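You operate a simulated robot arm through the tools that you are given. There is no shell and no other tool.

Carry out the task below with a simulated robot arm. There is one attempt and no reset: what you move stays moved.

TASK
Press the yellow putty onto the green with the plunger until the two hold firmly together.
Fine: first knead the green three or four times, the yellow two or three, so that both stay soft; the plunger goes back. Set down upright: plunger.

The check looks at the end state, three seconds after you hand in, the way a careful person would. Anything else that was tipped, shoved, dropped, spilled or broken makes it a failure.

THE ROBOT
A 7-joint arm with a fingered hand, fixed in place. Base frame: the origin is at the foot of the arm, x ahead of it, y to its left, z up; the work surface is at about z = 760. Readings come in mm, degrees, newtons and seconds.
Its first joint turns from -166.0 to 166.0 degrees. Payload 4.7 kg.
Tool frame: the origin (TCP) lies between the finger pads and is the grasp point; the fingertips stand 36 mm ahead of it; z points along the fingers, y is the line along which they close. Largest opening 120 mm; the body of the gripper starts 42 mm behind the TCP. The gripper is a hand of 5 fingers: y runs from the thumb to the fingers, the wrist lies at [-18, -122, -210] in the tool frame, and closing takes about 1.5 s.
Orientation is that of the tool frame in the base frame, as a unit quaternion [x, y, z, w]. With the fingers straight down and the wrist toward the robot, the tool's x, y and z point along [0, 1, 0], [1, 0, 0] and [0, 0, -1] of the base frame.

THE INTERFACE
- The arm moves only by the tool servo_tool. Its argument "commands" is a list of rows, each a list of 7 numbers: the shift along the tool's x, y, z in mm, then the turn, a rotation vector about the tool's x, y, z in degrees, then the finger opening in mm, from 0 to 120. In form: [[dx, dy, dz, ax, ay, az, hand], ...]. A call has 1 to 20 rows; each row shifts and turns the commanded pose from where the row before left it, along the tool's axes as they then stand. Rows are played at 5 a second. More than 50 mm and 8.6 degrees between two rows, or a gripper value outside its range, and nothing of the call is played. Where a pose cannot be reached the arm comes as near as it can. A force on the tool above 50 N (or 10 N above the force at the start of the call, whichever is more), or a blocked arm, ends the call early, and 0.2 s more pass. The fingers move at their own pace (about 45 mm/s each) and stop on an object; they squeeze with about 24 N. The grip force told is the motor's: it shows also when the fingers shut on nothing. Time passes only in rows, and 0.2 s behind the last, so rows that do not move let the fingers close. The reply holds the time, the measured pose of the TCP, the force on the tool along the base axes, the opening and the grip force, in the units named above and with some noise, with the torque about the TCP (base axes, N m) and any sound that the robot's microphone picked up.
- Cameras (640 x 400 px; columns grow to the right, rows downward): "scene" is fixed at [48.9, -651.1, 1351.4]; the picture's right is [0.25, -0.97, 0.00], its down [-0.76, -0.20, -0.62] and it looks along [0.60, 0.15, -0.79] (base axes); focal length 234 px, centre (320, 200). "wrist" rides on the gripper at [73, -91, -143] in the tool frame; the picture's right is [-0.80, 0.28, -0.53], its down [-0.53, -0.73, 0.42] and it looks along [-0.27, 0.62, 0.74] (tool axes); focal length 234 px, centre (320, 200). There is no depth. A picture from a camera that has moved, and an enlarged one, comes with that camera's place and axes in the base frame and with its lens.
- snapshot(camera): a new picture of that camera. The clock stands still meanwhile.
- set_grasp(shape): the hand has 5 fingers and takes this shape, open, in about a second: jaw (thumb against the fingers, like two jaws); tri (thumb and two fingers); tip (a fingertip pinch); poke (one finger out to press); point (the index stretched); flat (the hand flat); cup (the hand cupped); fist (a fist). The gripper value then closes the fingers along that shape, each until it touches; the sizes above hold for jaw. It gives what a move gives, with no picture.
- zoom(camera, box): a new picture of the part [left, top, right, bottom] of that camera's present view, enlarged. The clock stands still meanwhile.
- sign_off(): hands the job in; it is judged then, once.

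Places have to be worked out from the pictures, the camera data and where the tool is seen. Open the gripper and draw the arm clear of the work before you hand the job in, unless the task says otherwise.

The tools are called after "Emit:" by a JSON object that holds its "name" and its "arguments". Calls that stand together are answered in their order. servo_tool: Moves the arm, as the interface text tells. Its arguments: {"type":"object","properties":{"commands":{"type":"array"}},"required":["commands"]} The other tools are called the same way: set_grasp (shape) gives the hand a shape; snapshot (camera) takes a picture; zoom (camera, box) takes an enlarged picture of a part of a camera's view; sign_off () hands the job in.

At the start:

```text
time_s: 0.0
position: [345.5, -591.0, 1131.1]
orientation: [0.707, 0.707, 0.0, 0.0]
contact_force: [0.4, -0.4, 0.6]
wrist_torque: [-0.02, -0.01, 0.0]
width: 119.6
grip_force: 0.1
shape: jaw
```

scene: 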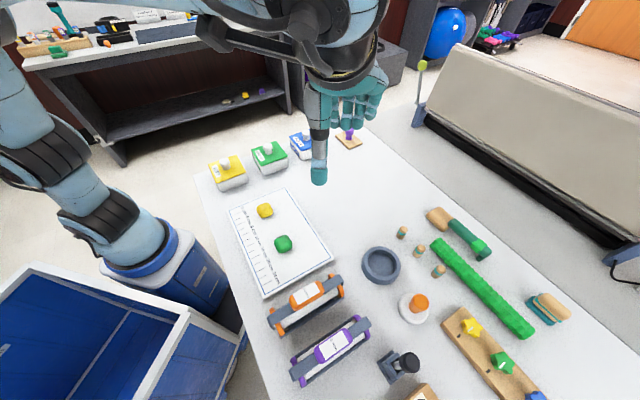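
wrist: 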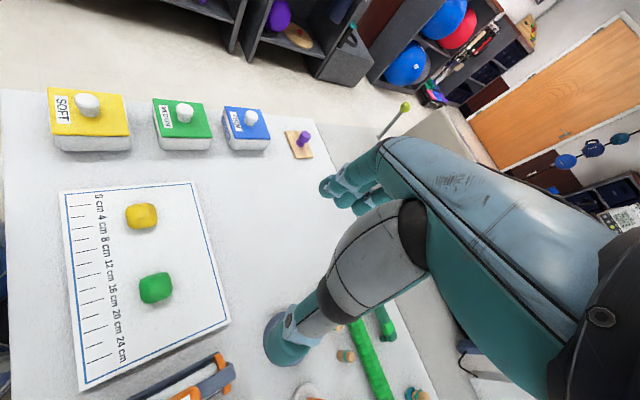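

I start by looking closer at the scene: the yellow and green putty lie on a ruled mat, and I need to find the plunger.

Emit:
{"name": "zoom", "arguments": {"camera": "scene", "box": [200, 110, 400, 235]}}

Emit:
{"name": "zoom", "arguments": {"camera": "scene", "box": [340, 200, 580, 350]}}

Emit:
{"name": "zoom", "arguments": {"camera": "scene", "box": [260, 250, 580, 400]}}

Emit:
{"name": "zoom", "arguments": {"camera": "wrist", "box": [0, 60, 360, 285]}}

```text
3.20 times, centred on (300, 172) of scene
camera zoom: at [48.9, -651.1, 1351.4], right [0.25, -0.97, 0.0], down [-0.76, -0.2, -0.62], along [0.6, 0.15, -0.79], focal length 747 px, centre (384, 288)
```

zoom: 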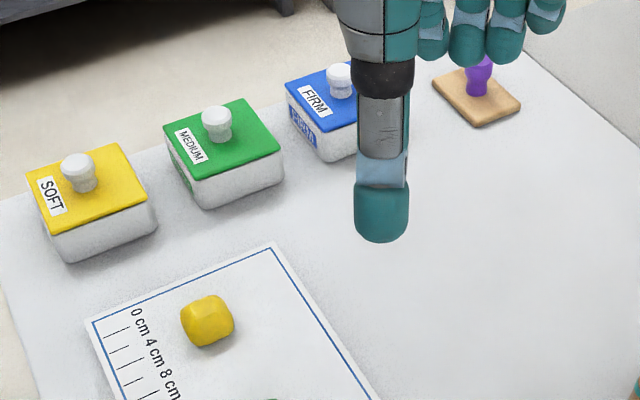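

```text
2.67 times, centred on (460, 275) of scene
camera zoom: at [48.9, -651.1, 1351.4], right [0.25, -0.97, 0.0], down [-0.76, -0.2, -0.62], along [0.6, 0.15, -0.79], focal length 623 px, centre (-53, 0)
```

zoom: 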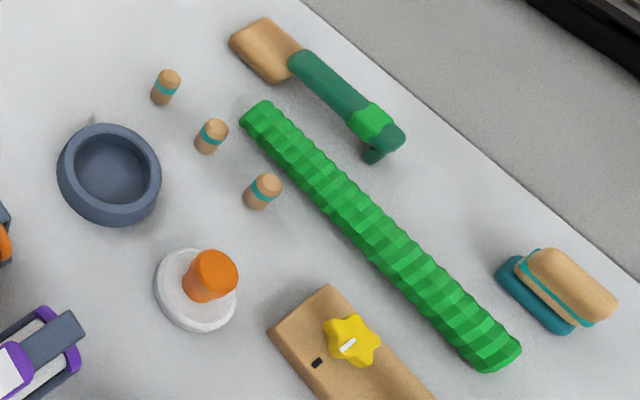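

```text
2.00 times, centred on (420, 325) of scene
camera zoom: at [48.9, -651.1, 1351.4], right [0.25, -0.97, 0.0], down [-0.76, -0.2, -0.62], along [0.6, 0.15, -0.79], focal length 467 px, centre (120, -50)
```

zoom: 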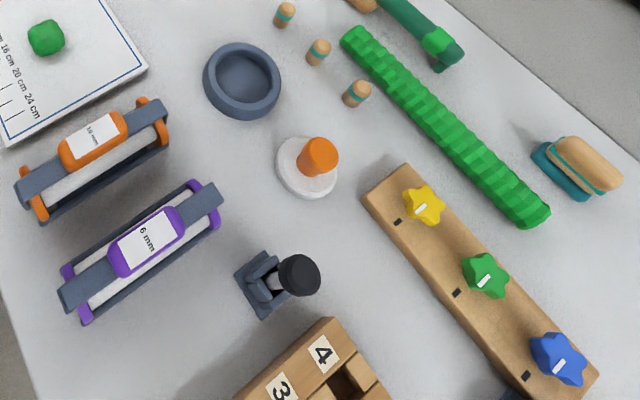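

```text
1.78 times, centred on (180, 172) of wrist
camera zoom: at [252.1, -518.9, 1274.3], right [0.28, -0.8, 0.53], down [-0.73, -0.53, -0.42], along [0.62, -0.27, -0.74], focal length 416 px, centre (569, 249)
```

zoom: 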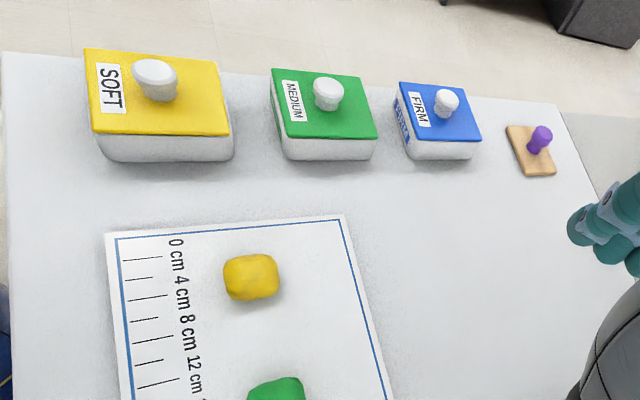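

The white disk with the orange knob (near x=241, y=-828) looks like the plunger, and the purple-handled plate lies nearly out of reach. I zoom in for a sharper view of these and of the putties.

Emit:
{"name": "zoom", "arguments": {"camera": "scene", "box": [350, 230, 462, 350]}}

Emit:
{"name": "zoom", "arguments": {"camera": "scene", "box": [225, 190, 345, 265]}}

Emit:
{"name": "zoom", "arguments": {"camera": "scene", "box": [320, 120, 380, 158]}}

Emit:
{"name": "zoom", "arguments": {"camera": "scene", "box": [0, 0, 300, 120]}}

```text
3.33 times, centred on (406, 290) of scene
camera zoom: at [48.9, -651.1, 1351.4], right [0.25, -0.97, 0.0], down [-0.76, -0.2, -0.62], along [0.6, 0.15, -0.79], focal length 778 px, centre (33, -100)
```

zoom: 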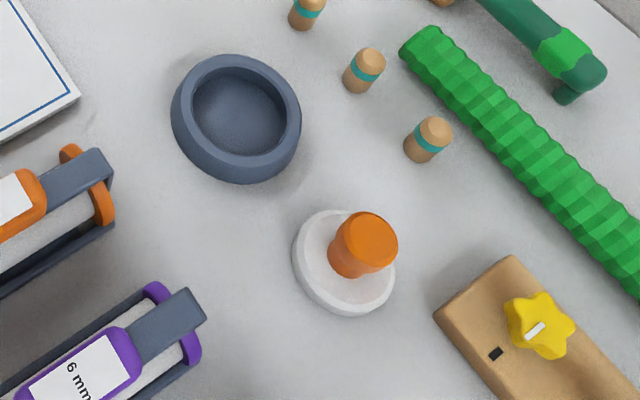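

```text
5.33 times, centred on (285, 228) of scene
camera zoom: at [48.9, -651.1, 1351.4], right [0.25, -0.97, 0.0], down [-0.76, -0.2, -0.62], along [0.6, 0.15, -0.79], focal length 1245 px, centre (507, 53)
```

zoom: 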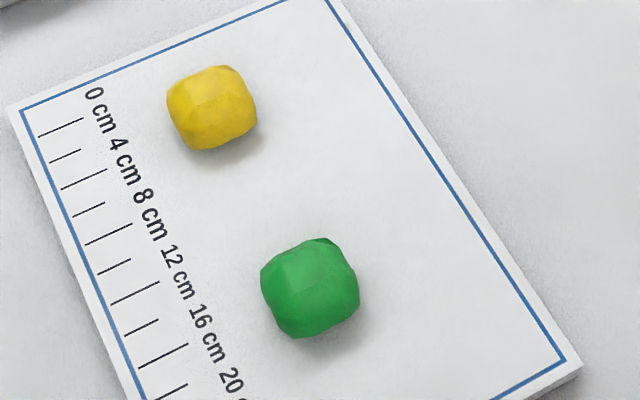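

```text
10.53 times, centred on (350, 139) of scene
camera zoom: at [48.9, -651.1, 1351.4], right [0.25, -0.97, 0.0], down [-0.76, -0.2, -0.62], along [0.6, 0.15, -0.79], focal length 2457 px, centre (4, 842)
```

zoom: 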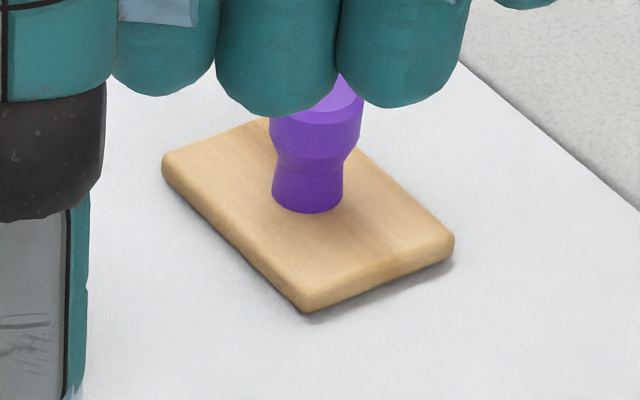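

```text
2.13 times, centred on (150, 60) of scene
camera zoom: at [48.9, -651.1, 1351.4], right [0.25, -0.97, 0.0], down [-0.76, -0.2, -0.62], along [0.6, 0.15, -0.79], focal length 498 px, centre (683, 499)
```

zoom: 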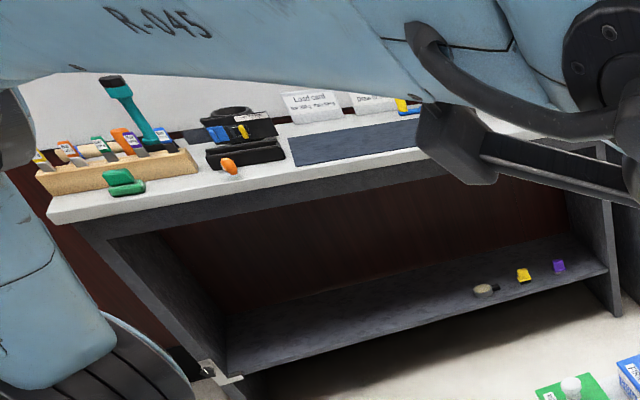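

The plunger is the white disk with the orange knob at about (237, -828). Green sits near (313, -480) and yellow near (406, -387). I move above the green at height and look.

Emit:
{"name": "servo_tool", "arguments": {"commands": [[28, -8, 0, 0, 0, 0, 120], [28, -8, 0, 0, 0, 0, 120], [28, -8, 0, 0, 0, 0, 120], [27, -8, 0, 0, 0, 0, 120], [0, 0, 40, 0, 0, 0, 120], [0, 0, 40, 0, 0, 0, 120], [0, 0, 40, 0, 0, 0, 120], [0, 0, 40, 0, 0, 0, 120], [0, 0, 40, 0, 0, 0, 120], [0, 0, 0, 0, 0, 0, 120]]}}

Emit:
{"name": "snapshot", "arguments": {"camera": "wrist"}}

Emit:
{"name": "snapshot", "arguments": {"camera": "scene"}}

```text
time_s: 2.2
position: [310.3, -480.3, 932.3]
orientation: [0.707, 0.707, 0.0, 0.0]
contact_force: [-0.8, 0.7, 0.7]
wrist_torque: [0.03, 0.03, 0.02]
width: 119.8
grip_force: 0.1
shape: jaw
```

```text
taken
camera wrist: at [217.9, -408.3, 1076.0], right [0.28, -0.8, 0.53], down [-0.73, -0.53, -0.42], along [0.62, -0.27, -0.74], focal length 234 px, centre (320, 200)
```

wrist: 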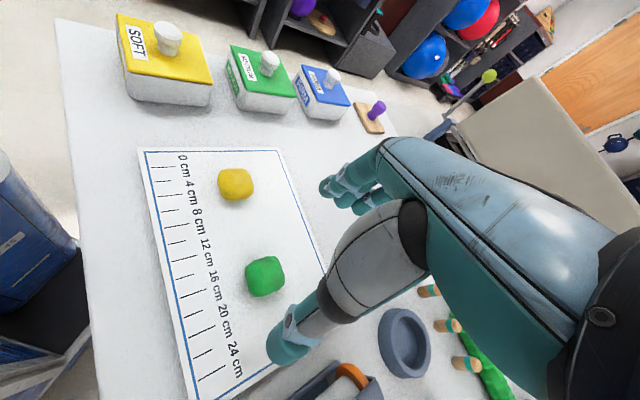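

```text
taken
```

scene: 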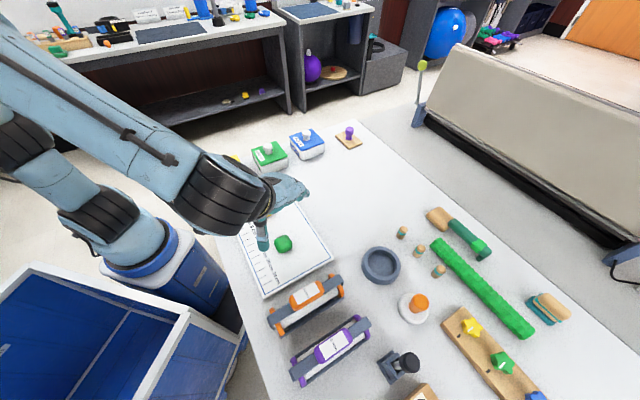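

Both cameras agree: green ≈ (313, -481), yellow ≈ (405, -388). I lower the open hand around the green to about 40 mm above the mat and check.

Emit:
{"name": "servo_tool", "arguments": {"commands": [[0, 2, 20, 0, 0, 0, 120], [0, 0, 20, 0, 0, 0, 120], [0, 0, 20, 0, 0, 0, 120], [0, 0, 20, 0, 0, 0, 120], [0, 0, 20, 0, 0, 0, 120], [0, 0, 15, 0, 0, 0, 120], [0, 0, 0, 0, 0, 0, 120]]}}

Emit:
{"name": "snapshot", "arguments": {"camera": "wrist"}}

Emit:
{"name": "zoom", "arguments": {"camera": "scene", "box": [200, 170, 360, 270]}}

```text
time_s: 3.8
position: [313.1, -480.5, 815.1]
orientation: [0.707, 0.707, 0.0, 0.0]
contact_force: [0.2, -0.1, 0.2]
wrist_torque: [0.01, 0.03, -0.02]
width: 119.7
grip_force: 0.1
shape: jaw
```

```text
taken
camera wrist: at [221.2, -408.0, 958.8], right [0.28, -0.8, 0.53], down [-0.73, -0.53, -0.42], along [0.62, -0.27, -0.74], focal length 234 px, centre (320, 200)
```

wrist: 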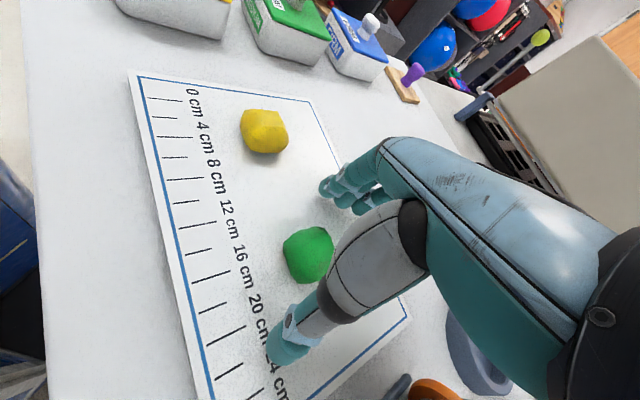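

```text
4.00 times, centred on (280, 220) of scene
camera zoom: at [48.9, -651.1, 1351.4], right [0.25, -0.97, 0.0], down [-0.76, -0.2, -0.62], along [0.6, 0.15, -0.79], focal length 934 px, centre (480, 120)
```

zoom: 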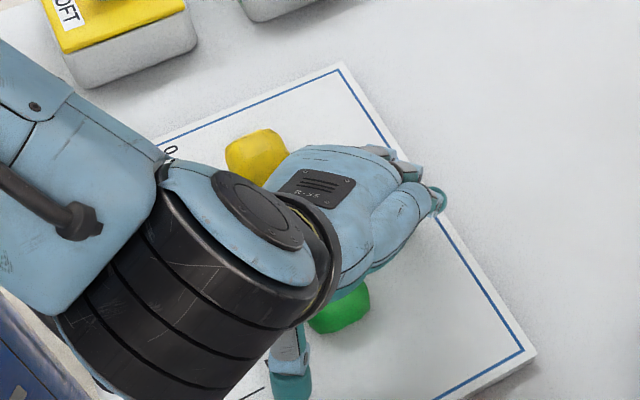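

The hand straddles the green well. I go down 10 mm more and close on it for the first squeeze, then hold.

Emit:
{"name": "servo_tool", "arguments": {"commands": [[0, 0, 5, 0, 0, 0, 120], [0, 0, 5, 0, 0, 0, 120], [0, 0, 0, 0, 0, 0, 70], [0, 0, 0, 0, 0, 0, 55], [0, 0, 0, 0, 0, 0, 45], [0, 0, 0, 0, 0, 0, 40], [0, 0, 0, 0, 0, 0, 35], [0, 0, 0, 0, 0, 0, 35], [0, 0, 0, 0, 0, 0, 35], [0, 0, 0, 0, 0, 0, 35]]}}

Emit:
{"name": "snapshot", "arguments": {"camera": "wrist"}}

```text
time_s: 5.4
position: [314.9, -482.5, 808.3]
orientation: [0.707, 0.707, -0.002, 0.003]
contact_force: [3.3, 0.3, 10.5]
wrist_torque: [0.12, -0.57, -0.02]
width: 54.2
grip_force: 24.2
shape: jaw
stopped in row 8: the force on the tool passed its limit at 51 N (the readings are from after the stop); the commanded pose is now the measured one
```

```text
taken
camera wrist: at [222.1, -408.9, 951.7], right [0.28, -0.8, 0.53], down [-0.73, -0.53, -0.42], along [0.62, -0.27, -0.73], focal length 234 px, centre (320, 200)
```

wrist: 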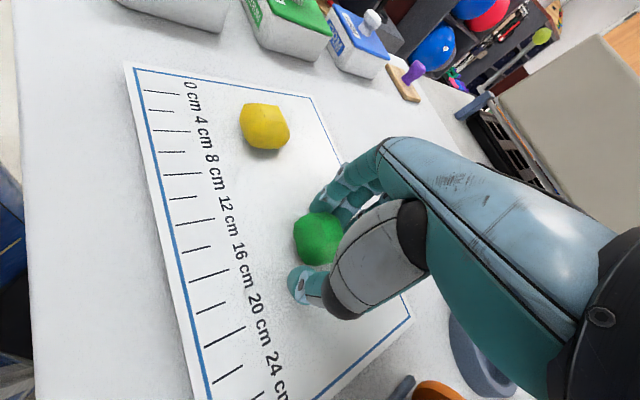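

The force limit tripped with the fingertips pressing on the mat as they curl (vertical force 10 N), at width 54. I open, raise about 8 mm and look at the green.

Emit:
{"name": "servo_tool", "arguments": {"commands": [[0, 0, -2, 0, 0, 0, 80], [0, 0, -3, 0, 0, 0, 100], [0, 0, -4, 0, 0, 0, 110], [0, 0, 0, 0, 0, 0, 110], [0, 0, 0, 0, 0, 0, 110]]}}

Emit:
{"name": "snapshot", "arguments": {"camera": "wrist"}}

Emit:
{"name": "zoom", "arguments": {"camera": "wrist", "box": [220, 80, 380, 380]}}

```text
time_s: 6.6
position: [313.6, -481.5, 817.6]
orientation: [0.707, 0.707, -0.001, 0.001]
contact_force: [0.5, 0.6, -0.2]
wrist_torque: [0.0, 0.02, 0.0]
width: 109.9
grip_force: 0.0
shape: jaw
```

```text
taken
camera wrist: at [221.5, -408.9, 960.2], right [0.28, -0.8, 0.53], down [-0.73, -0.53, -0.42], along [0.62, -0.27, -0.74], focal length 234 px, centre (320, 200)
```

wrist: 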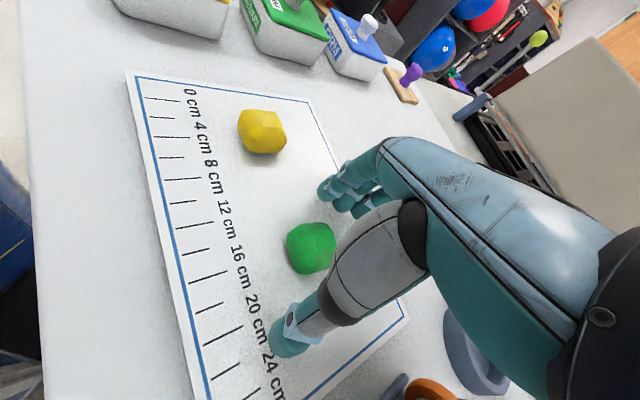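

```text
1.33 times, centred on (300, 230) of wrist
camera zoom: at [221.5, -408.9, 960.2], right [0.28, -0.8, 0.53], down [-0.73, -0.53, -0.42], along [0.62, -0.27, -0.74], focal length 312 px, centre (347, 160)
```

zoom: 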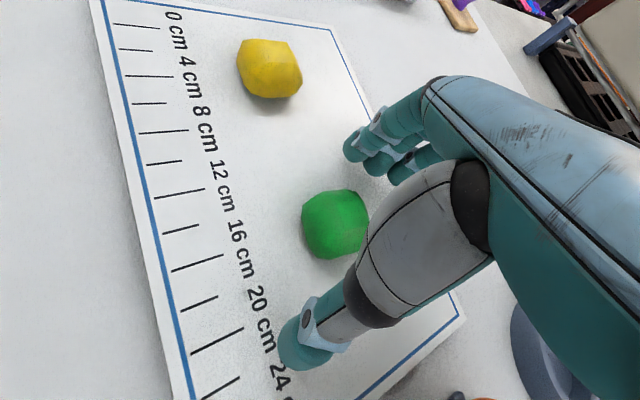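

The green moved only a few mm, now near (318, -482). I recentre and do the next squeeze slightly higher, with a slow close and then open.

Emit:
{"name": "servo_tool", "arguments": {"commands": [[0, 4, 1, 0, 0, 0, 90], [0, 0, 0, 0, 0, 0, 75], [0, 0, 0, 0, 0, 0, 60], [0, 0, 0, 0, 0, 0, 52], [0, 0, 0, 0, 0, 0, 46], [0, 0, 0, 0, 0, 0, 40], [0, 0, 0, 0, 0, 0, 34], [0, 0, 0, 0, 0, 0, 30], [0, 0, 0, 0, 0, 0, 30], [0, 0, 0, 0, 0, 0, 30]]}}

Emit:
{"name": "snapshot", "arguments": {"camera": "wrist"}}

```text
time_s: 8.8
position: [317.7, -481.2, 816.0]
orientation: [0.707, 0.707, -0.001, 0.002]
contact_force: [-0.1, -0.9, -0.4]
wrist_torque: [-0.02, 0.0, 0.01]
width: 42.4
grip_force: 24.1
shape: jaw
```

```text
taken
camera wrist: at [225.5, -408.7, 959.2], right [0.28, -0.8, 0.53], down [-0.73, -0.53, -0.42], along [0.62, -0.27, -0.74], focal length 234 px, centre (320, 200)
```

wrist: 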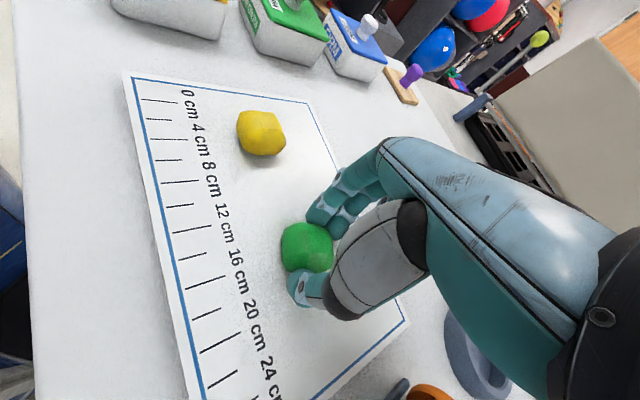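

A clean squeeze: width 42.4 at 24 N with no side load. I open and check how the green has changed.

Emit:
{"name": "servo_tool", "arguments": {"commands": [[0, 0, 0, 0, 0, 0, 60], [0, 0, 0, 0, 0, 0, 90], [0, 0, 0, 0, 0, 0, 90], [0, 0, 0, 0, 0, 0, 90]]}}

Emit:
{"name": "zoom", "arguments": {"camera": "wrist", "box": [220, 80, 380, 380]}}

```text
time_s: 9.8
position: [318.0, -482.3, 815.4]
orientation: [0.707, 0.707, 0.0, 0.001]
contact_force: [0.5, 0.0, 0.2]
wrist_torque: [-0.01, -0.04, -0.01]
width: 89.7
grip_force: 0.1
shape: jaw
```

```text
1.33 times, centred on (300, 230) of wrist
camera zoom: at [225.5, -408.8, 959.2], right [0.28, -0.8, 0.53], down [-0.73, -0.53, -0.42], along [0.62, -0.27, -0.74], focal length 312 px, centre (347, 160)
```

zoom: 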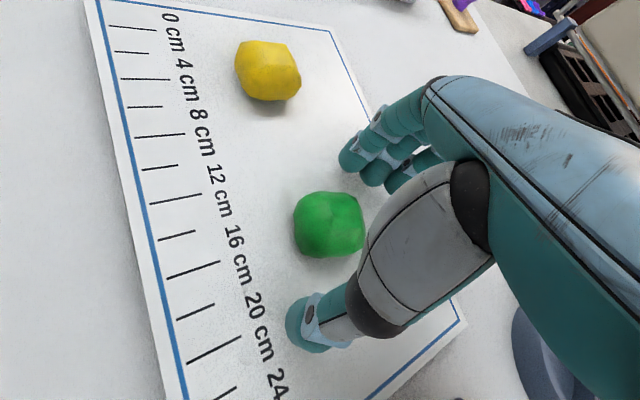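

The green is still well centred near (319, -478) and bulging slightly, so the squeeze took. I do another squeeze-and-release cycle.

Emit:
{"name": "servo_tool", "arguments": {"commands": [[2, 1, 0, 0, 0, 0, 75], [0, 0, 0, 0, 0, 0, 60], [0, 0, 0, 0, 0, 0, 52], [0, 0, 0, 0, 0, 0, 46], [0, 0, 0, 0, 0, 0, 40], [0, 0, 0, 0, 0, 0, 34], [0, 0, 0, 0, 0, 0, 30], [0, 0, 0, 0, 0, 0, 30], [0, 0, 0, 0, 0, 0, 30]]}}

Emit:
{"name": "servo_tool", "arguments": {"commands": [[0, 0, 0, 0, 0, 0, 60], [0, 0, 0, 0, 0, 0, 90], [0, 0, 0, 0, 0, 0, 90], [0, 0, 0, 0, 0, 0, 90]]}}

Emit:
{"name": "zoom", "arguments": {"camera": "wrist", "box": [220, 80, 380, 380]}}

```text
time_s: 11.8
position: [318.7, -480.6, 815.3]
orientation: [0.707, 0.707, 0.0, 0.001]
contact_force: [-0.3, 0.3, 0.3]
wrist_torque: [0.03, 0.03, 0.01]
width: 40.2
grip_force: 24.0
shape: jaw
```

```text
time_s: 12.8
position: [317.7, -479.2, 815.4]
orientation: [0.707, 0.707, -0.001, 0.002]
contact_force: [-0.3, -0.3, -0.1]
wrist_torque: [-0.01, 0.0, -0.03]
width: 89.4
grip_force: 0.0
shape: jaw
```

```text
1.33 times, centred on (300, 230) of wrist
camera zoom: at [226.3, -407.2, 958.6], right [0.28, -0.8, 0.53], down [-0.73, -0.53, -0.42], along [0.62, -0.27, -0.74], focal length 312 px, centre (347, 160)
```

zoom: 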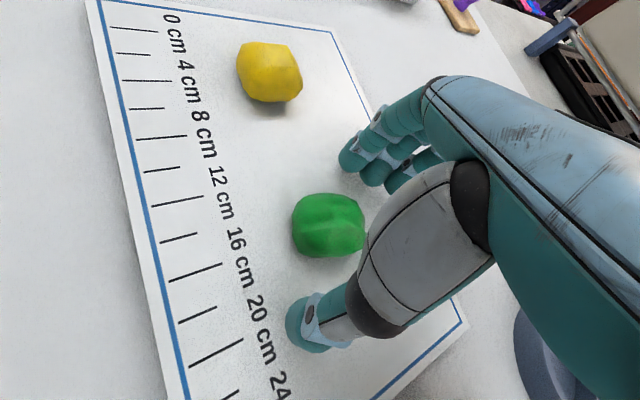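

The grip closes a little further each time (42.4, then 40.2), so the green is softening. One final squeeze makes three clean ones plus the first interrupted one.

Emit:
{"name": "servo_tool", "arguments": {"commands": [[0, 0, 0, 0, 0, 0, 75], [0, 0, 0, 0, 0, 0, 60], [0, 0, 0, 0, 0, 0, 52], [0, 0, 0, 0, 0, 0, 46], [0, 0, 0, 0, 0, 0, 40], [0, 0, 0, 0, 0, 0, 34], [0, 0, 0, 0, 0, 0, 30], [0, 0, 0, 0, 0, 0, 30], [0, 0, 0, 0, 0, 0, 30]]}}

Emit:
{"name": "servo_tool", "arguments": {"commands": [[0, 0, 0, 0, 0, 0, 60], [0, 0, 0, 0, 0, 0, 90], [0, 0, 0, 0, 0, 0, 110], [0, 0, 0, 0, 0, 0, 110], [0, 0, -20, 0, 0, 0, 110], [0, 0, -30, 0, 0, 0, 110], [0, 0, -30, 0, 0, 0, 110]]}}

Emit:
{"name": "snapshot", "arguments": {"camera": "wrist"}}

```text
time_s: 14.8
position: [318.4, -479.6, 814.7]
orientation: [0.707, 0.707, 0.0, 0.002]
contact_force: [-0.1, 0.2, -0.2]
wrist_torque: [0.01, 0.02, 0.02]
width: 36.6
grip_force: 24.5
shape: jaw
```

```text
time_s: 16.4
position: [320.6, -479.3, 897.3]
orientation: [0.707, 0.707, 0.0, 0.002]
contact_force: [-0.5, -0.8, 0.2]
wrist_torque: [0.01, 0.0, 0.02]
width: 110.1
grip_force: 0.2
shape: jaw
```

```text
taken
camera wrist: at [227.3, -405.9, 1039.9], right [0.28, -0.8, 0.53], down [-0.73, -0.53, -0.42], along [0.62, -0.27, -0.74], focal length 234 px, centre (320, 200)
```

wrist: 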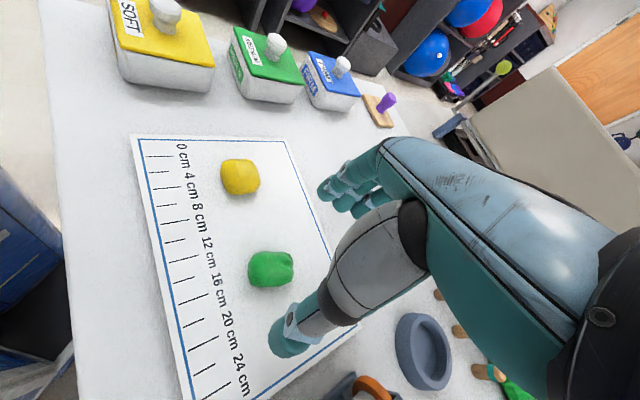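

Green now lies near (320, -475), nicely squeezed. Next I move over the yellow at about (405, -388) and lower around it.

Emit:
{"name": "servo_tool", "arguments": {"commands": [[23, 21, 0, 0, 0, 0, 110], [23, 21, 0, 0, 0, 0, 110], [23, 21, 0, 0, 0, 0, 110], [22, 21, 0, 0, 0, 0, 110], [0, 0, 0, 0, 0, 0, 110], [0, 0, 20, 0, 0, 0, 110], [0, 0, 20, 0, 0, 0, 110], [0, 0, 0, 0, 0, 0, 110]]}}

Emit:
{"name": "snapshot", "arguments": {"camera": "wrist"}}

Emit:
{"name": "snapshot", "arguments": {"camera": "scene"}}

```text
time_s: 18.2
position: [402.3, -389.1, 854.4]
orientation: [0.708, 0.707, -0.001, 0.002]
contact_force: [0.6, 0.2, 0.0]
wrist_torque: [0.01, -0.01, 0.02]
width: 110.0
grip_force: 0.1
shape: jaw
```

```text
taken
camera wrist: at [310.3, -316.0, 998.4], right [0.28, -0.8, 0.53], down [-0.73, -0.53, -0.42], along [0.62, -0.27, -0.74], focal length 234 px, centre (320, 200)
```

wrist: 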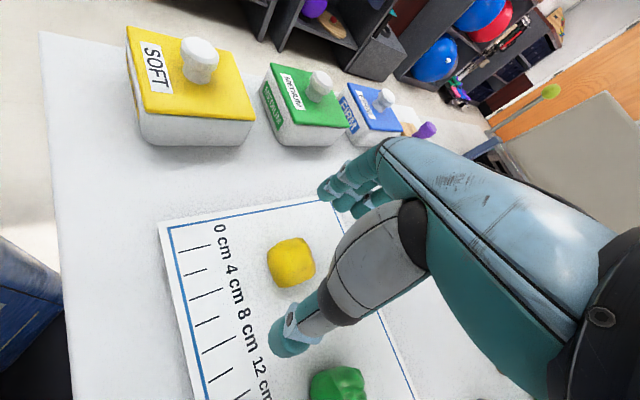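

```text
taken
```

scene: 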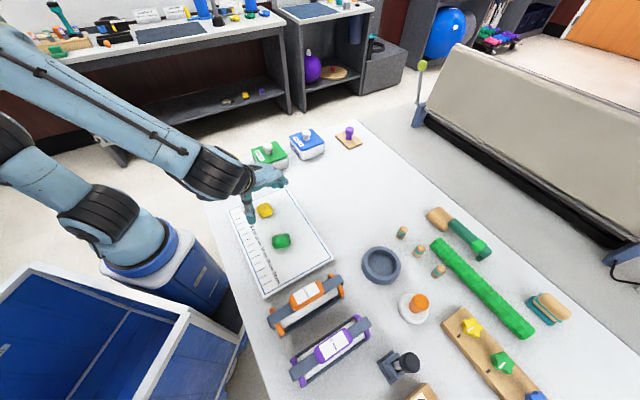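

Yellow is centred under the hand at about (404, -390). I lower to the same working height and make the first squeeze.

Emit:
{"name": "servo_tool", "arguments": {"commands": [[0, 2, 13, 0, 0, 0, 110], [0, 0, 13, 0, 0, 0, 110], [0, 0, 13, 0, 0, 0, 110], [0, 0, 0, 0, 0, 0, 75], [0, 0, 0, 0, 0, 0, 60], [0, 0, 0, 0, 0, 0, 52], [0, 0, 0, 0, 0, 0, 46], [0, 0, 0, 0, 0, 0, 40], [0, 0, 0, 0, 0, 0, 34], [0, 0, 0, 0, 0, 0, 30], [0, 0, 0, 0, 0, 0, 30], [0, 0, 0, 0, 0, 0, 30]]}}

Emit:
{"name": "servo_tool", "arguments": {"commands": [[0, 0, 0, 0, 0, 0, 60], [0, 0, 0, 0, 0, 0, 90], [0, 0, 0, 0, 0, 0, 90], [0, 0, 0, 0, 0, 0, 90]]}}

Emit:
{"name": "zoom", "arguments": {"camera": "wrist", "box": [220, 80, 380, 380]}}

```text
time_s: 20.8
position: [404.7, -388.6, 816.2]
orientation: [0.707, 0.707, -0.001, 0.002]
contact_force: [-0.1, -0.7, -0.2]
wrist_torque: [0.04, 0.0, -0.02]
width: 49.1
grip_force: 24.1
shape: jaw
```

```text
time_s: 21.8
position: [404.6, -388.8, 816.6]
orientation: [0.707, 0.708, -0.001, 0.002]
contact_force: [0.6, -0.1, 0.4]
wrist_torque: [0.01, 0.02, -0.01]
width: 89.7
grip_force: 0.0
shape: jaw
```

```text
1.33 times, centred on (300, 230) of wrist
camera zoom: at [312.8, -316.0, 960.0], right [0.28, -0.8, 0.53], down [-0.73, -0.53, -0.42], along [0.62, -0.27, -0.74], focal length 312 px, centre (347, 160)
```

zoom: 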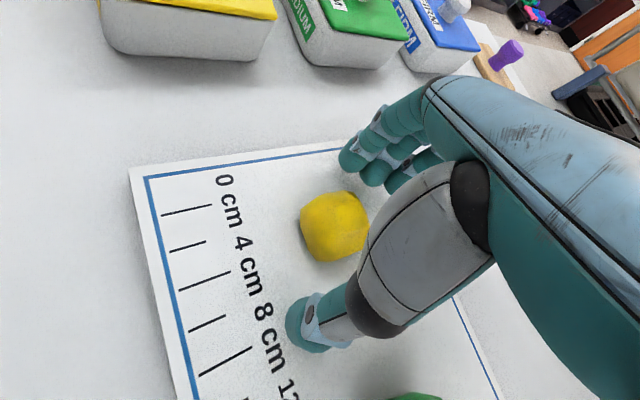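

The first yellow squeeze reached 49 mm at 24 N. Now the second squeeze and release.

Emit:
{"name": "servo_tool", "arguments": {"commands": [[0, 0, 0, 0, 0, 0, 75], [0, 0, 0, 0, 0, 0, 60], [0, 0, 0, 0, 0, 0, 52], [0, 0, 0, 0, 0, 0, 46], [0, 0, 0, 0, 0, 0, 40], [0, 0, 0, 0, 0, 0, 34], [0, 0, 0, 0, 0, 0, 30], [0, 0, 0, 0, 0, 0, 30], [0, 0, 0, 0, 0, 0, 30]]}}

Emit:
{"name": "servo_tool", "arguments": {"commands": [[0, 0, 0, 0, 0, 0, 60], [0, 0, 0, 0, 0, 0, 90], [0, 0, 0, 0, 0, 0, 90], [0, 0, 0, 0, 0, 0, 90]]}}

Emit:
{"name": "zoom", "arguments": {"camera": "wrist", "box": [220, 80, 380, 380]}}

```text
time_s: 23.8
position: [405.6, -388.7, 817.2]
orientation: [0.708, 0.707, 0.0, 0.002]
contact_force: [-0.4, 0.1, -0.5]
wrist_torque: [0.01, 0.01, -0.06]
width: 43.9
grip_force: 24.4
shape: jaw
```

```text
time_s: 24.8
position: [403.9, -388.4, 816.3]
orientation: [0.707, 0.708, -0.001, 0.002]
contact_force: [0.0, -0.6, -0.3]
wrist_torque: [0.0, -0.04, 0.0]
width: 89.5
grip_force: 0.1
shape: jaw
```

```text
1.33 times, centred on (300, 230) of wrist
camera zoom: at [312.8, -316.0, 960.0], right [0.28, -0.8, 0.53], down [-0.73, -0.53, -0.42], along [0.62, -0.27, -0.74], focal length 312 px, centre (347, 160)
```

zoom: 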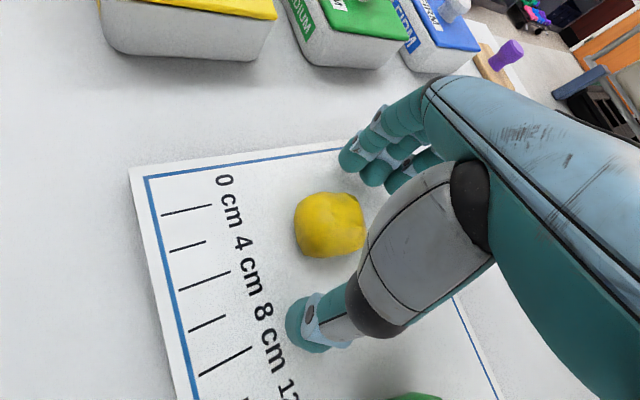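

Yellow has had two squeezes. I now close on it to pick it up and lift it 100 mm.

Emit:
{"name": "servo_tool", "arguments": {"commands": [[0, 0, 0, 0, 0, 0, 75], [0, 0, 0, 0, 0, 0, 60], [0, 0, 0, 0, 0, 0, 50], [0, 0, 0, 0, 0, 0, 44], [0, 0, 0, 0, 0, 0, 38], [0, 0, 0, 0, 0, 0, 38], [0, 0, 0, 0, 0, 0, 38], [0, 0, -10, 0, 0, 0, 38], [0, 0, -20, 0, 0, 0, 38], [0, 0, -25, 0, 0, 0, 38], [0, 0, -25, 0, 0, 0, 38], [0, 0, -20, 0, 0, 0, 38], [0, 0, 0, 0, 0, 0, 38]]}}

Emit:
{"name": "snapshot", "arguments": {"camera": "wrist"}}

Emit:
{"name": "zoom", "arguments": {"camera": "scene", "box": [200, 150, 360, 270]}}

```text
time_s: 27.6
position: [405.1, -387.4, 916.0]
orientation: [0.707, 0.707, 0.0, 0.002]
contact_force: [0.2, -0.1, -0.7]
wrist_torque: [0.0, 0.0, -0.01]
width: 38.8
grip_force: 23.9
shape: jaw
```

```text
taken
camera wrist: at [313.8, -314.8, 1059.6], right [0.28, -0.8, 0.53], down [-0.73, -0.53, -0.42], along [0.62, -0.27, -0.74], focal length 234 px, centre (320, 200)
```

wrist: 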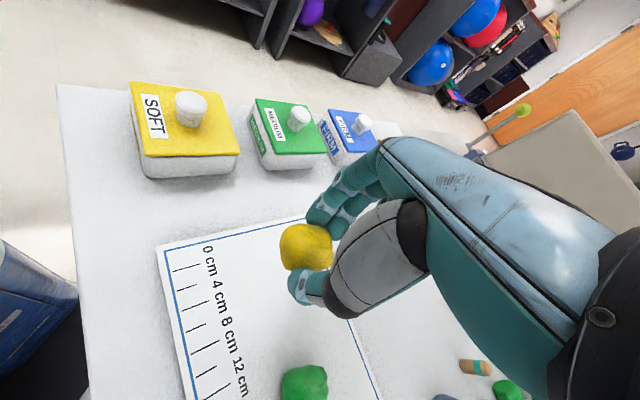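

```text
3.33 times, centred on (280, 210) of scene
camera zoom: at [48.9, -651.1, 1351.4], right [0.25, -0.97, 0.0], down [-0.76, -0.2, -0.62], along [0.6, 0.15, -0.79], focal length 778 px, centre (453, 167)
```

zoom: 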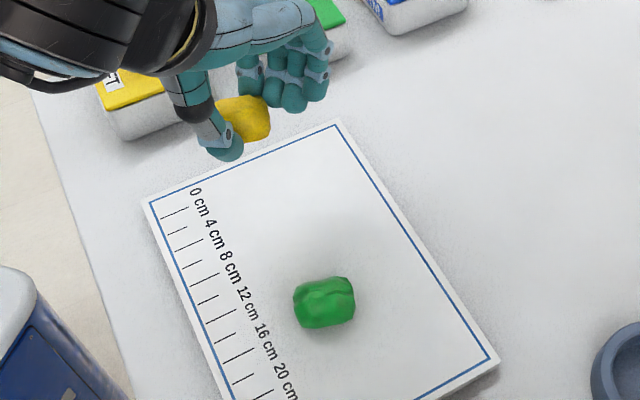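

Yellow is held. Green is at about (322, -473), so I carry the yellow over it and come down to just above.

Emit:
{"name": "servo_tool", "arguments": {"commands": [[-22, -21, 0, 0, 0, 0, 38], [-22, -21, 0, 0, 0, 0, 38], [-22, -21, 0, 0, 0, 0, 38], [-22, -22, 0, 0, 0, 0, 38], [0, 0, 0, 0, 0, 0, 38], [0, 0, 15, 0, 0, 0, 38], [0, 0, 15, 0, 0, 0, 38], [0, 0, 15, 0, 0, 0, 38], [0, 0, 0, 0, 0, 0, 38]]}}

Emit:
{"name": "snapshot", "arguments": {"camera": "wrist"}}

Emit:
{"name": "zoom", "arguments": {"camera": "scene", "box": [220, 180, 348, 260]}}

```text
time_s: 29.6
position: [317.6, -477.7, 872.4]
orientation: [0.708, 0.706, -0.001, 0.002]
contact_force: [-0.6, 0.0, -1.5]
wrist_torque: [-0.02, -0.03, 0.04]
width: 38.9
grip_force: 23.1
shape: jaw
```

```text
taken
camera wrist: at [226.0, -404.0, 1015.2], right [0.28, -0.8, 0.53], down [-0.73, -0.53, -0.42], along [0.62, -0.27, -0.74], focal length 234 px, centre (320, 200)
```

wrist: 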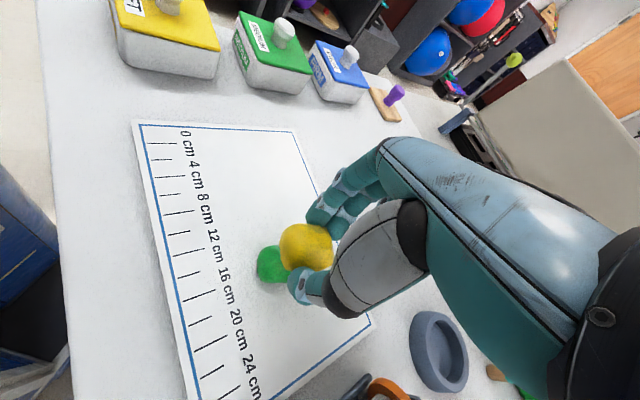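

```text
5.00 times, centred on (284, 220) of scene
camera zoom: at [48.9, -651.1, 1351.4], right [0.25, -0.97, 0.0], down [-0.76, -0.2, -0.62], along [0.6, 0.15, -0.79], focal length 1167 px, centre (500, 100)
```

zoom: 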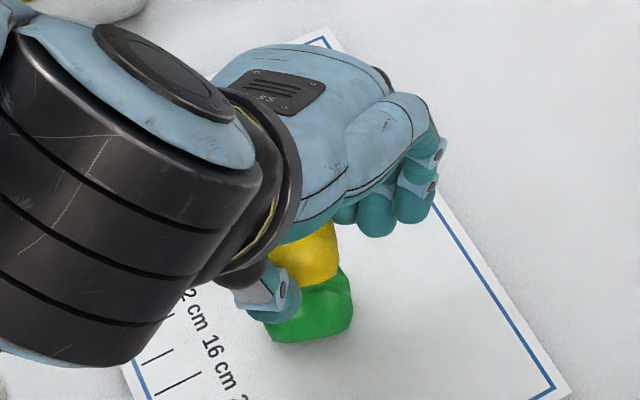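

Yellow hangs right over the green. I descend in small steps and watch for contact.

Emit:
{"name": "servo_tool", "arguments": {"commands": [[2, 2, 4, 0, 0, 0, 38], [0, 0, 4, 0, 0, 0, 38], [0, 0, 4, 0, 0, 0, 38], [0, 0, 2, 0, 0, 0, 38], [0, 0, 0, 0, 0, 0, 38]]}}

Emit:
{"name": "zoom", "arguments": {"camera": "scene", "box": [250, 220, 314, 260]}}

```text
time_s: 30.8
position: [320.5, -475.0, 856.8]
orientation: [0.707, 0.707, -0.001, 0.002]
contact_force: [0.6, 0.7, -0.2]
wrist_torque: [-0.01, -0.02, -0.01]
width: 39.1
grip_force: 24.0
shape: jaw
```

```text
10.00 times, centred on (282, 240) of scene
camera zoom: at [48.9, -651.1, 1351.4], right [0.25, -0.97, 0.0], down [-0.76, -0.2, -0.62], along [0.6, 0.15, -0.79], focal length 2335 px, centre (700, -200)
```

zoom: 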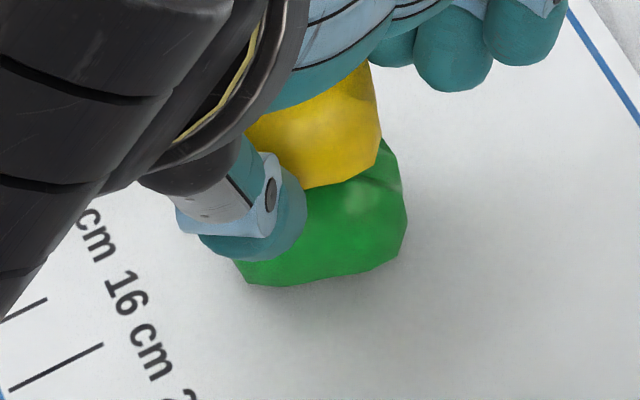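

No contact yet; alignment looks good. I continue down in 2 mm steps.

Emit:
{"name": "servo_tool", "arguments": {"commands": [[0, 0, 2, 0, 0, 0, 38], [0, 0, 2, 0, 0, 0, 38], [0, 0, 0, 0, 0, 0, 38]]}}

Emit:
{"name": "servo_tool", "arguments": {"commands": [[0, 0, 2, 0, 0, 0, 38], [0, 0, 0, 0, 0, 0, 38]]}}

Emit:
{"name": "servo_tool", "arguments": {"commands": [[0, 0, 2, 0, 0, 0, 38], [0, 0, 0, 0, 0, 0, 38]]}}

```text
time_s: 31.6
position: [322.7, -473.5, 853.5]
orientation: [0.707, 0.707, 0.0, 0.001]
contact_force: [-0.1, 0.8, -0.7]
wrist_torque: [0.0, 0.0, 0.0]
width: 38.9
grip_force: 23.9
shape: jaw
```

```text
time_s: 32.2
position: [320.3, -473.8, 853.2]
orientation: [0.707, 0.707, 0.0, 0.001]
contact_force: [0.1, 0.2, -1.3]
wrist_torque: [-0.02, 0.02, -0.03]
width: 38.6
grip_force: 24.0
shape: jaw
```

```text
time_s: 32.8
position: [321.8, -474.9, 850.8]
orientation: [0.708, 0.706, -0.001, 0.002]
contact_force: [-0.6, -0.7, 10.7]
wrist_torque: [0.05, -0.14, 0.0]
width: 39.3
grip_force: 23.9
shape: jaw
```

Contact: 10.7 N upward at TCP z≈851. I open gently to leave the yellow on the green, then rise and look.

Emit:
{"name": "servo_tool", "arguments": {"commands": [[0, 0, 0, 0, 0, 0, 45], [0, 0, 0, 0, 0, 0, 55], [0, 0, 0, 0, 0, 0, 65], [0, 0, 0, 0, 0, 0, 80], [0, 0, 0, 0, 0, 0, 95], [0, 0, 0, 0, 0, 0, 110], [0, 0, 0, 0, 0, 0, 110]]}}

Emit:
{"name": "snapshot", "arguments": {"camera": "wrist"}}

Emit:
{"name": "zoom", "arguments": {"camera": "scene", "box": [250, 220, 314, 260]}}

```text
time_s: 34.4
position: [322.0, -474.5, 849.6]
orientation: [0.707, 0.707, -0.001, 0.003]
contact_force: [0.1, -0.5, -0.5]
wrist_torque: [-0.02, -0.01, -0.04]
width: 110.1
grip_force: 0.2
shape: jaw
```

```text
taken
camera wrist: at [229.7, -401.1, 992.9], right [0.28, -0.8, 0.53], down [-0.73, -0.53, -0.42], along [0.62, -0.27, -0.74], focal length 234 px, centre (320, 200)
```

wrist: 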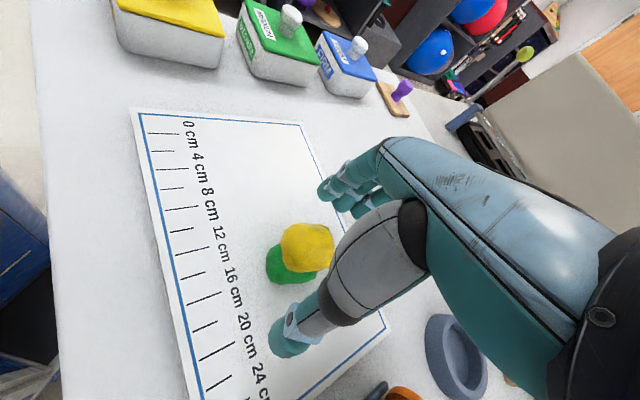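

```text
10.00 times, centred on (282, 240) of scene
camera zoom: at [48.9, -651.1, 1351.4], right [0.25, -0.97, 0.0], down [-0.76, -0.2, -0.62], along [0.6, 0.15, -0.79], focal length 2335 px, centre (700, -200)
```

zoom: 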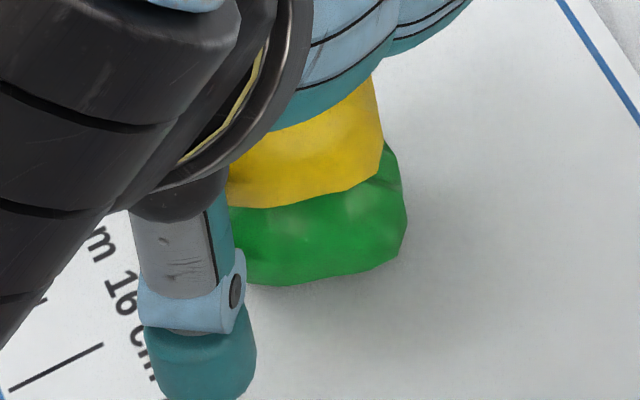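

Yellow rests stably on the green. I lift straight up, high enough to clear everything.

Emit:
{"name": "servo_tool", "arguments": {"commands": [[0, 0, -20, 0, 0, 0, 110], [0, 0, -30, 0, 0, 0, 110], [0, 0, -30, 0, 0, 0, 110], [0, 0, -30, 0, 0, 0, 110], [0, 0, -20, 0, 0, 0, 110], [0, 0, 0, 0, 0, 0, 110]]}}

Emit:
{"name": "snapshot", "arguments": {"camera": "wrist"}}

Emit:
{"name": "zoom", "arguments": {"camera": "scene", "box": [220, 180, 348, 260]}}

```text
time_s: 35.8
position: [321.2, -473.0, 979.7]
orientation: [0.706, 0.708, -0.001, 0.002]
contact_force: [-0.7, -0.2, 0.9]
wrist_torque: [-0.03, 0.02, -0.01]
width: 109.9
grip_force: 0.0
shape: jaw
```

```text
taken
camera wrist: at [228.3, -400.1, 1122.7], right [0.28, -0.8, 0.53], down [-0.73, -0.53, -0.42], along [0.62, -0.27, -0.74], focal length 234 px, centre (320, 200)
```

wrist: 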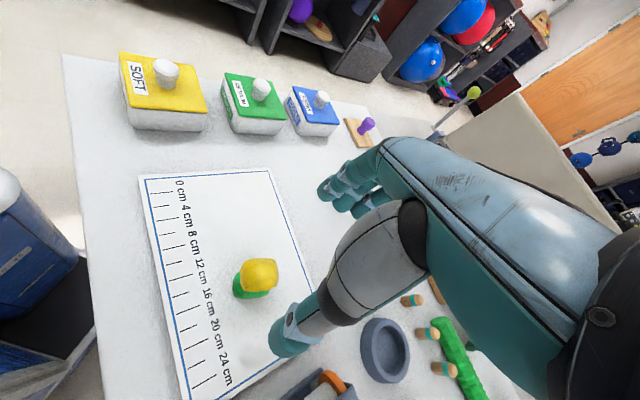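

```text
5.00 times, centred on (284, 220) of scene
camera zoom: at [48.9, -651.1, 1351.4], right [0.25, -0.97, 0.0], down [-0.76, -0.2, -0.62], along [0.6, 0.15, -0.79], focal length 1167 px, centre (500, 100)
```

zoom: 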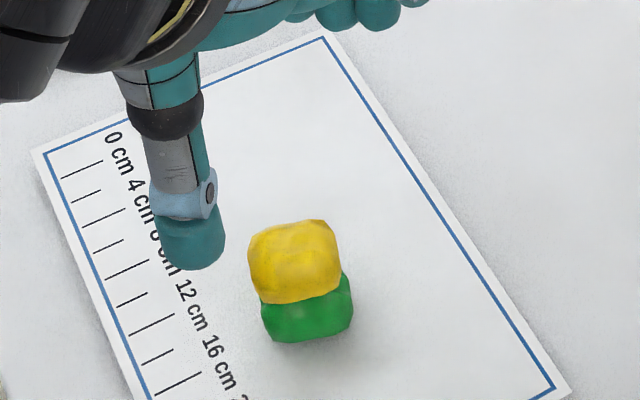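

The stack is tidy. Now I travel at height to above the plunger near (237, -828) and look with the wrist camera.

Emit:
{"name": "servo_tool", "arguments": {"commands": [[-35, -8, 0, 0, 0, 0, 110], [-35, -8, 0, 0, 0, 0, 110], [-35, -8, 0, 0, 0, 0, 110], [-35, -8, 0, 0, 0, 0, 110], [-35, -8, 0, 0, 0, 0, 110], [-36, -9, 0, 0, 0, 0, 110], [-36, -9, 0, 0, 0, 0, 110], [-36, -9, 0, 0, 0, 0, 110], [-36, -9, 0, 0, 0, 0, 110], [-36, -9, 0, 0, 0, 0, 110], [0, 0, 0, 0, 0, 0, 110]]}}

Emit:
{"name": "snapshot", "arguments": {"camera": "wrist"}}

Emit:
{"name": "snapshot", "arguments": {"camera": "scene"}}

```text
time_s: 38.2
position: [235.5, -837.2, 978.8]
orientation: [0.707, 0.707, 0.001, 0.0]
contact_force: [0.2, -2.3, -1.0]
wrist_torque: [0.18, -0.08, 0.01]
width: 110.0
grip_force: 0.2
shape: jaw
```

```text
taken
camera wrist: at [142.8, -765.5, 1122.3], right [0.28, -0.81, 0.52], down [-0.73, -0.53, -0.43], along [0.62, -0.26, -0.74], focal length 234 px, centre (320, 200)
```

wrist: 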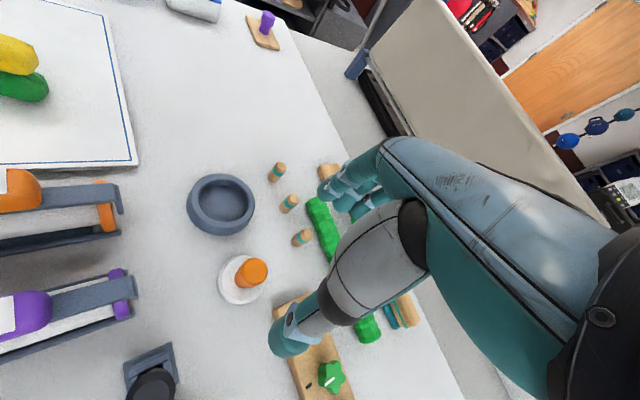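

```text
taken
```

scene: 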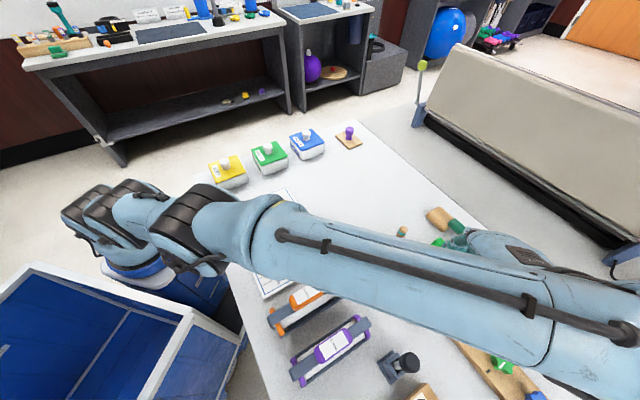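

Arm is above the plunger. I zoom in to get its place and size accurately.

Emit:
{"name": "zoom", "arguments": {"camera": "wrist", "box": [190, 230, 302, 300]}}

Emit:
{"name": "servo_tool", "arguments": {"commands": [[0, 0, 0, 0, 0, 0, 90], [0, 0, 0, 0, 0, 0, 90]]}}

```text
5.71 times, centred on (246, 265) of wrist
camera zoom: at [142.8, -765.5, 1122.3], right [0.28, -0.81, 0.52], down [-0.73, -0.53, -0.43], along [0.62, -0.26, -0.74], focal length 1338 px, centre (743, -171)
```

zoom: 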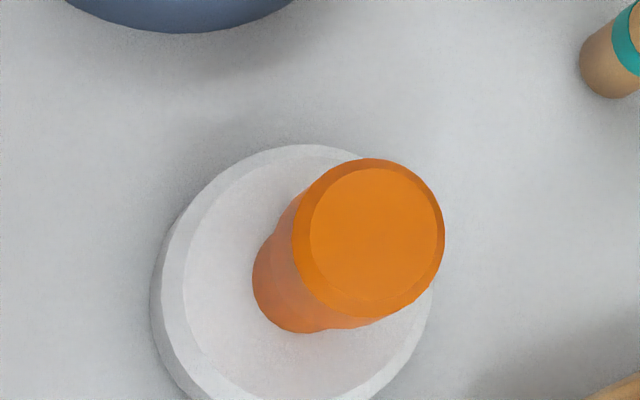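

```text
time_s: 38.8
position: [236.9, -827.0, 978.7]
orientation: [0.707, 0.707, 0.0, 0.002]
contact_force: [-0.6, -0.3, -0.6]
wrist_torque: [0.01, -0.01, 0.04]
width: 90.4
grip_force: 0.0
shape: jaw
```

The knob flares slightly at the top (~33 mm wide, top z≈824), centred near (236, -825). I lower to about z=870 and check again.

Emit:
{"name": "servo_tool", "arguments": {"commands": [[2, -1, 27, 0, 0, 0, 90], [0, 0, 27, 0, 0, 0, 90], [0, 0, 27, 0, 0, 0, 90], [0, 0, 27, 0, 0, 0, 90], [0, 0, 0, 0, 0, 0, 90], [0, 0, 0, 0, 0, 0, 90]]}}

Emit:
{"name": "snapshot", "arguments": {"camera": "wrist"}}

Emit:
{"name": "zoom", "arguments": {"camera": "wrist", "box": [220, 200, 380, 300]}}

Emit:
{"name": "snapshot", "arguments": {"camera": "scene"}}

```text
time_s: 40.2
position: [236.2, -826.8, 872.2]
orientation: [0.707, 0.707, -0.001, 0.001]
contact_force: [-1.0, -0.3, 0.1]
wrist_torque: [0.02, 0.01, 0.0]
width: 90.2
grip_force: 0.0
shape: jaw
```

```text
taken
camera wrist: at [144.8, -754.0, 1015.8], right [0.28, -0.8, 0.53], down [-0.73, -0.53, -0.42], along [0.62, -0.27, -0.74], focal length 234 px, centre (320, 200)
```

wrist: 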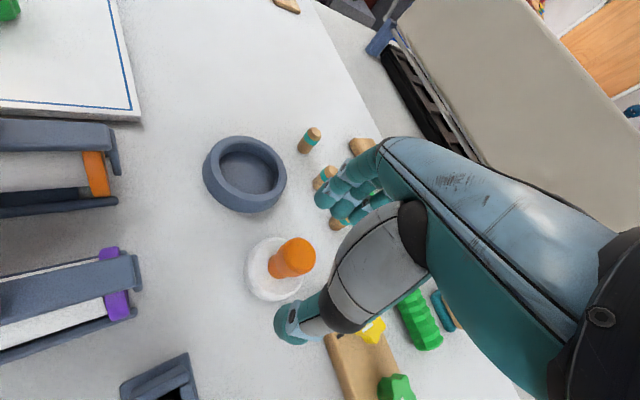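

```text
4.00 times, centred on (300, 250) of wrist
camera zoom: at [144.8, -754.0, 1015.8], right [0.28, -0.8, 0.53], down [-0.73, -0.53, -0.42], along [0.62, -0.27, -0.74], focal length 937 px, centre (400, 0)
```

zoom: 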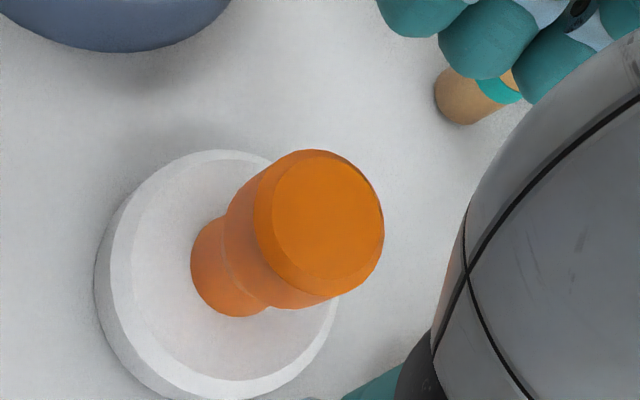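

```text
taken
```

scene: 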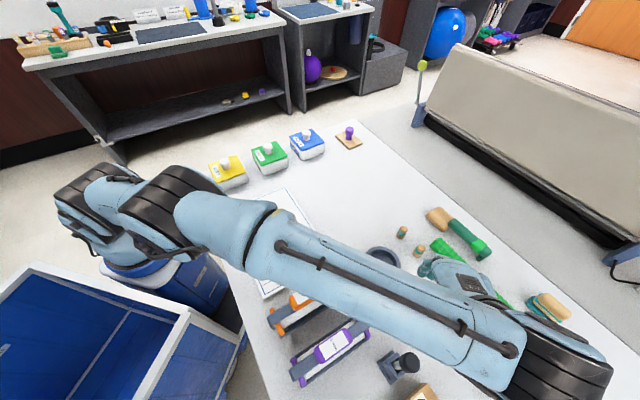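

Both views put the knob axis at (236, -824.5), and the pegs sit clear at x≥320. I narrow the opening and lower to z≈820 around the knob before closing.

Emit:
{"name": "servo_tool", "arguments": {"commands": [[2, 0, 0, 0, 0, 0, 76], [0, 0, 0, 0, 0, 0, 76], [0, 0, 13, 0, 0, 0, 76], [0, 0, 13, 0, 0, 0, 76], [0, 0, 13, 0, 0, 0, 76], [0, 0, 11, 0, 0, 0, 76], [0, 0, 0, 0, 0, 0, 76]]}}

Emit:
{"name": "snapshot", "arguments": {"camera": "wrist"}}

Emit:
{"name": "zoom", "arguments": {"camera": "wrist", "box": [220, 160, 380, 300]}}

```text
time_s: 41.8
position: [235.4, -826.0, 822.8]
orientation: [0.708, 0.707, -0.001, 0.002]
contact_force: [0.6, -0.3, 0.9]
wrist_torque: [-0.03, 0.01, -0.02]
width: 76.3
grip_force: 0.0
shape: jaw
```

```text
taken
camera wrist: at [144.3, -752.8, 965.7], right [0.28, -0.8, 0.53], down [-0.73, -0.53, -0.42], along [0.62, -0.27, -0.74], focal length 234 px, centre (320, 200)
```

wrist: 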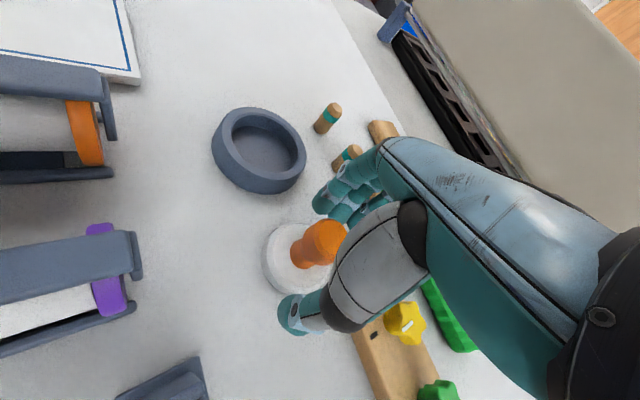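

```text
2.86 times, centred on (300, 230) of wrist
camera zoom: at [144.3, -752.8, 965.7], right [0.28, -0.8, 0.53], down [-0.73, -0.53, -0.42], along [0.62, -0.27, -0.74], focal length 669 px, centre (377, 114)
```

zoom: 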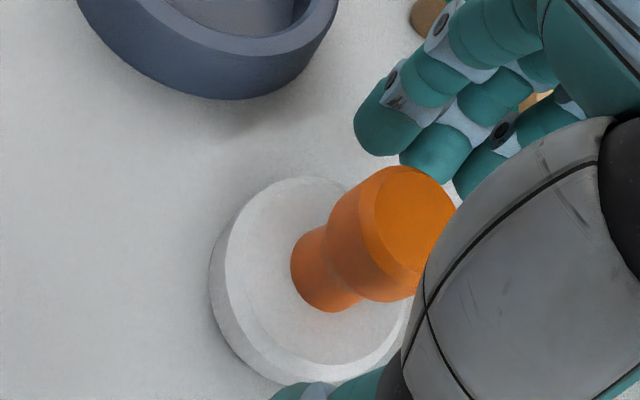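

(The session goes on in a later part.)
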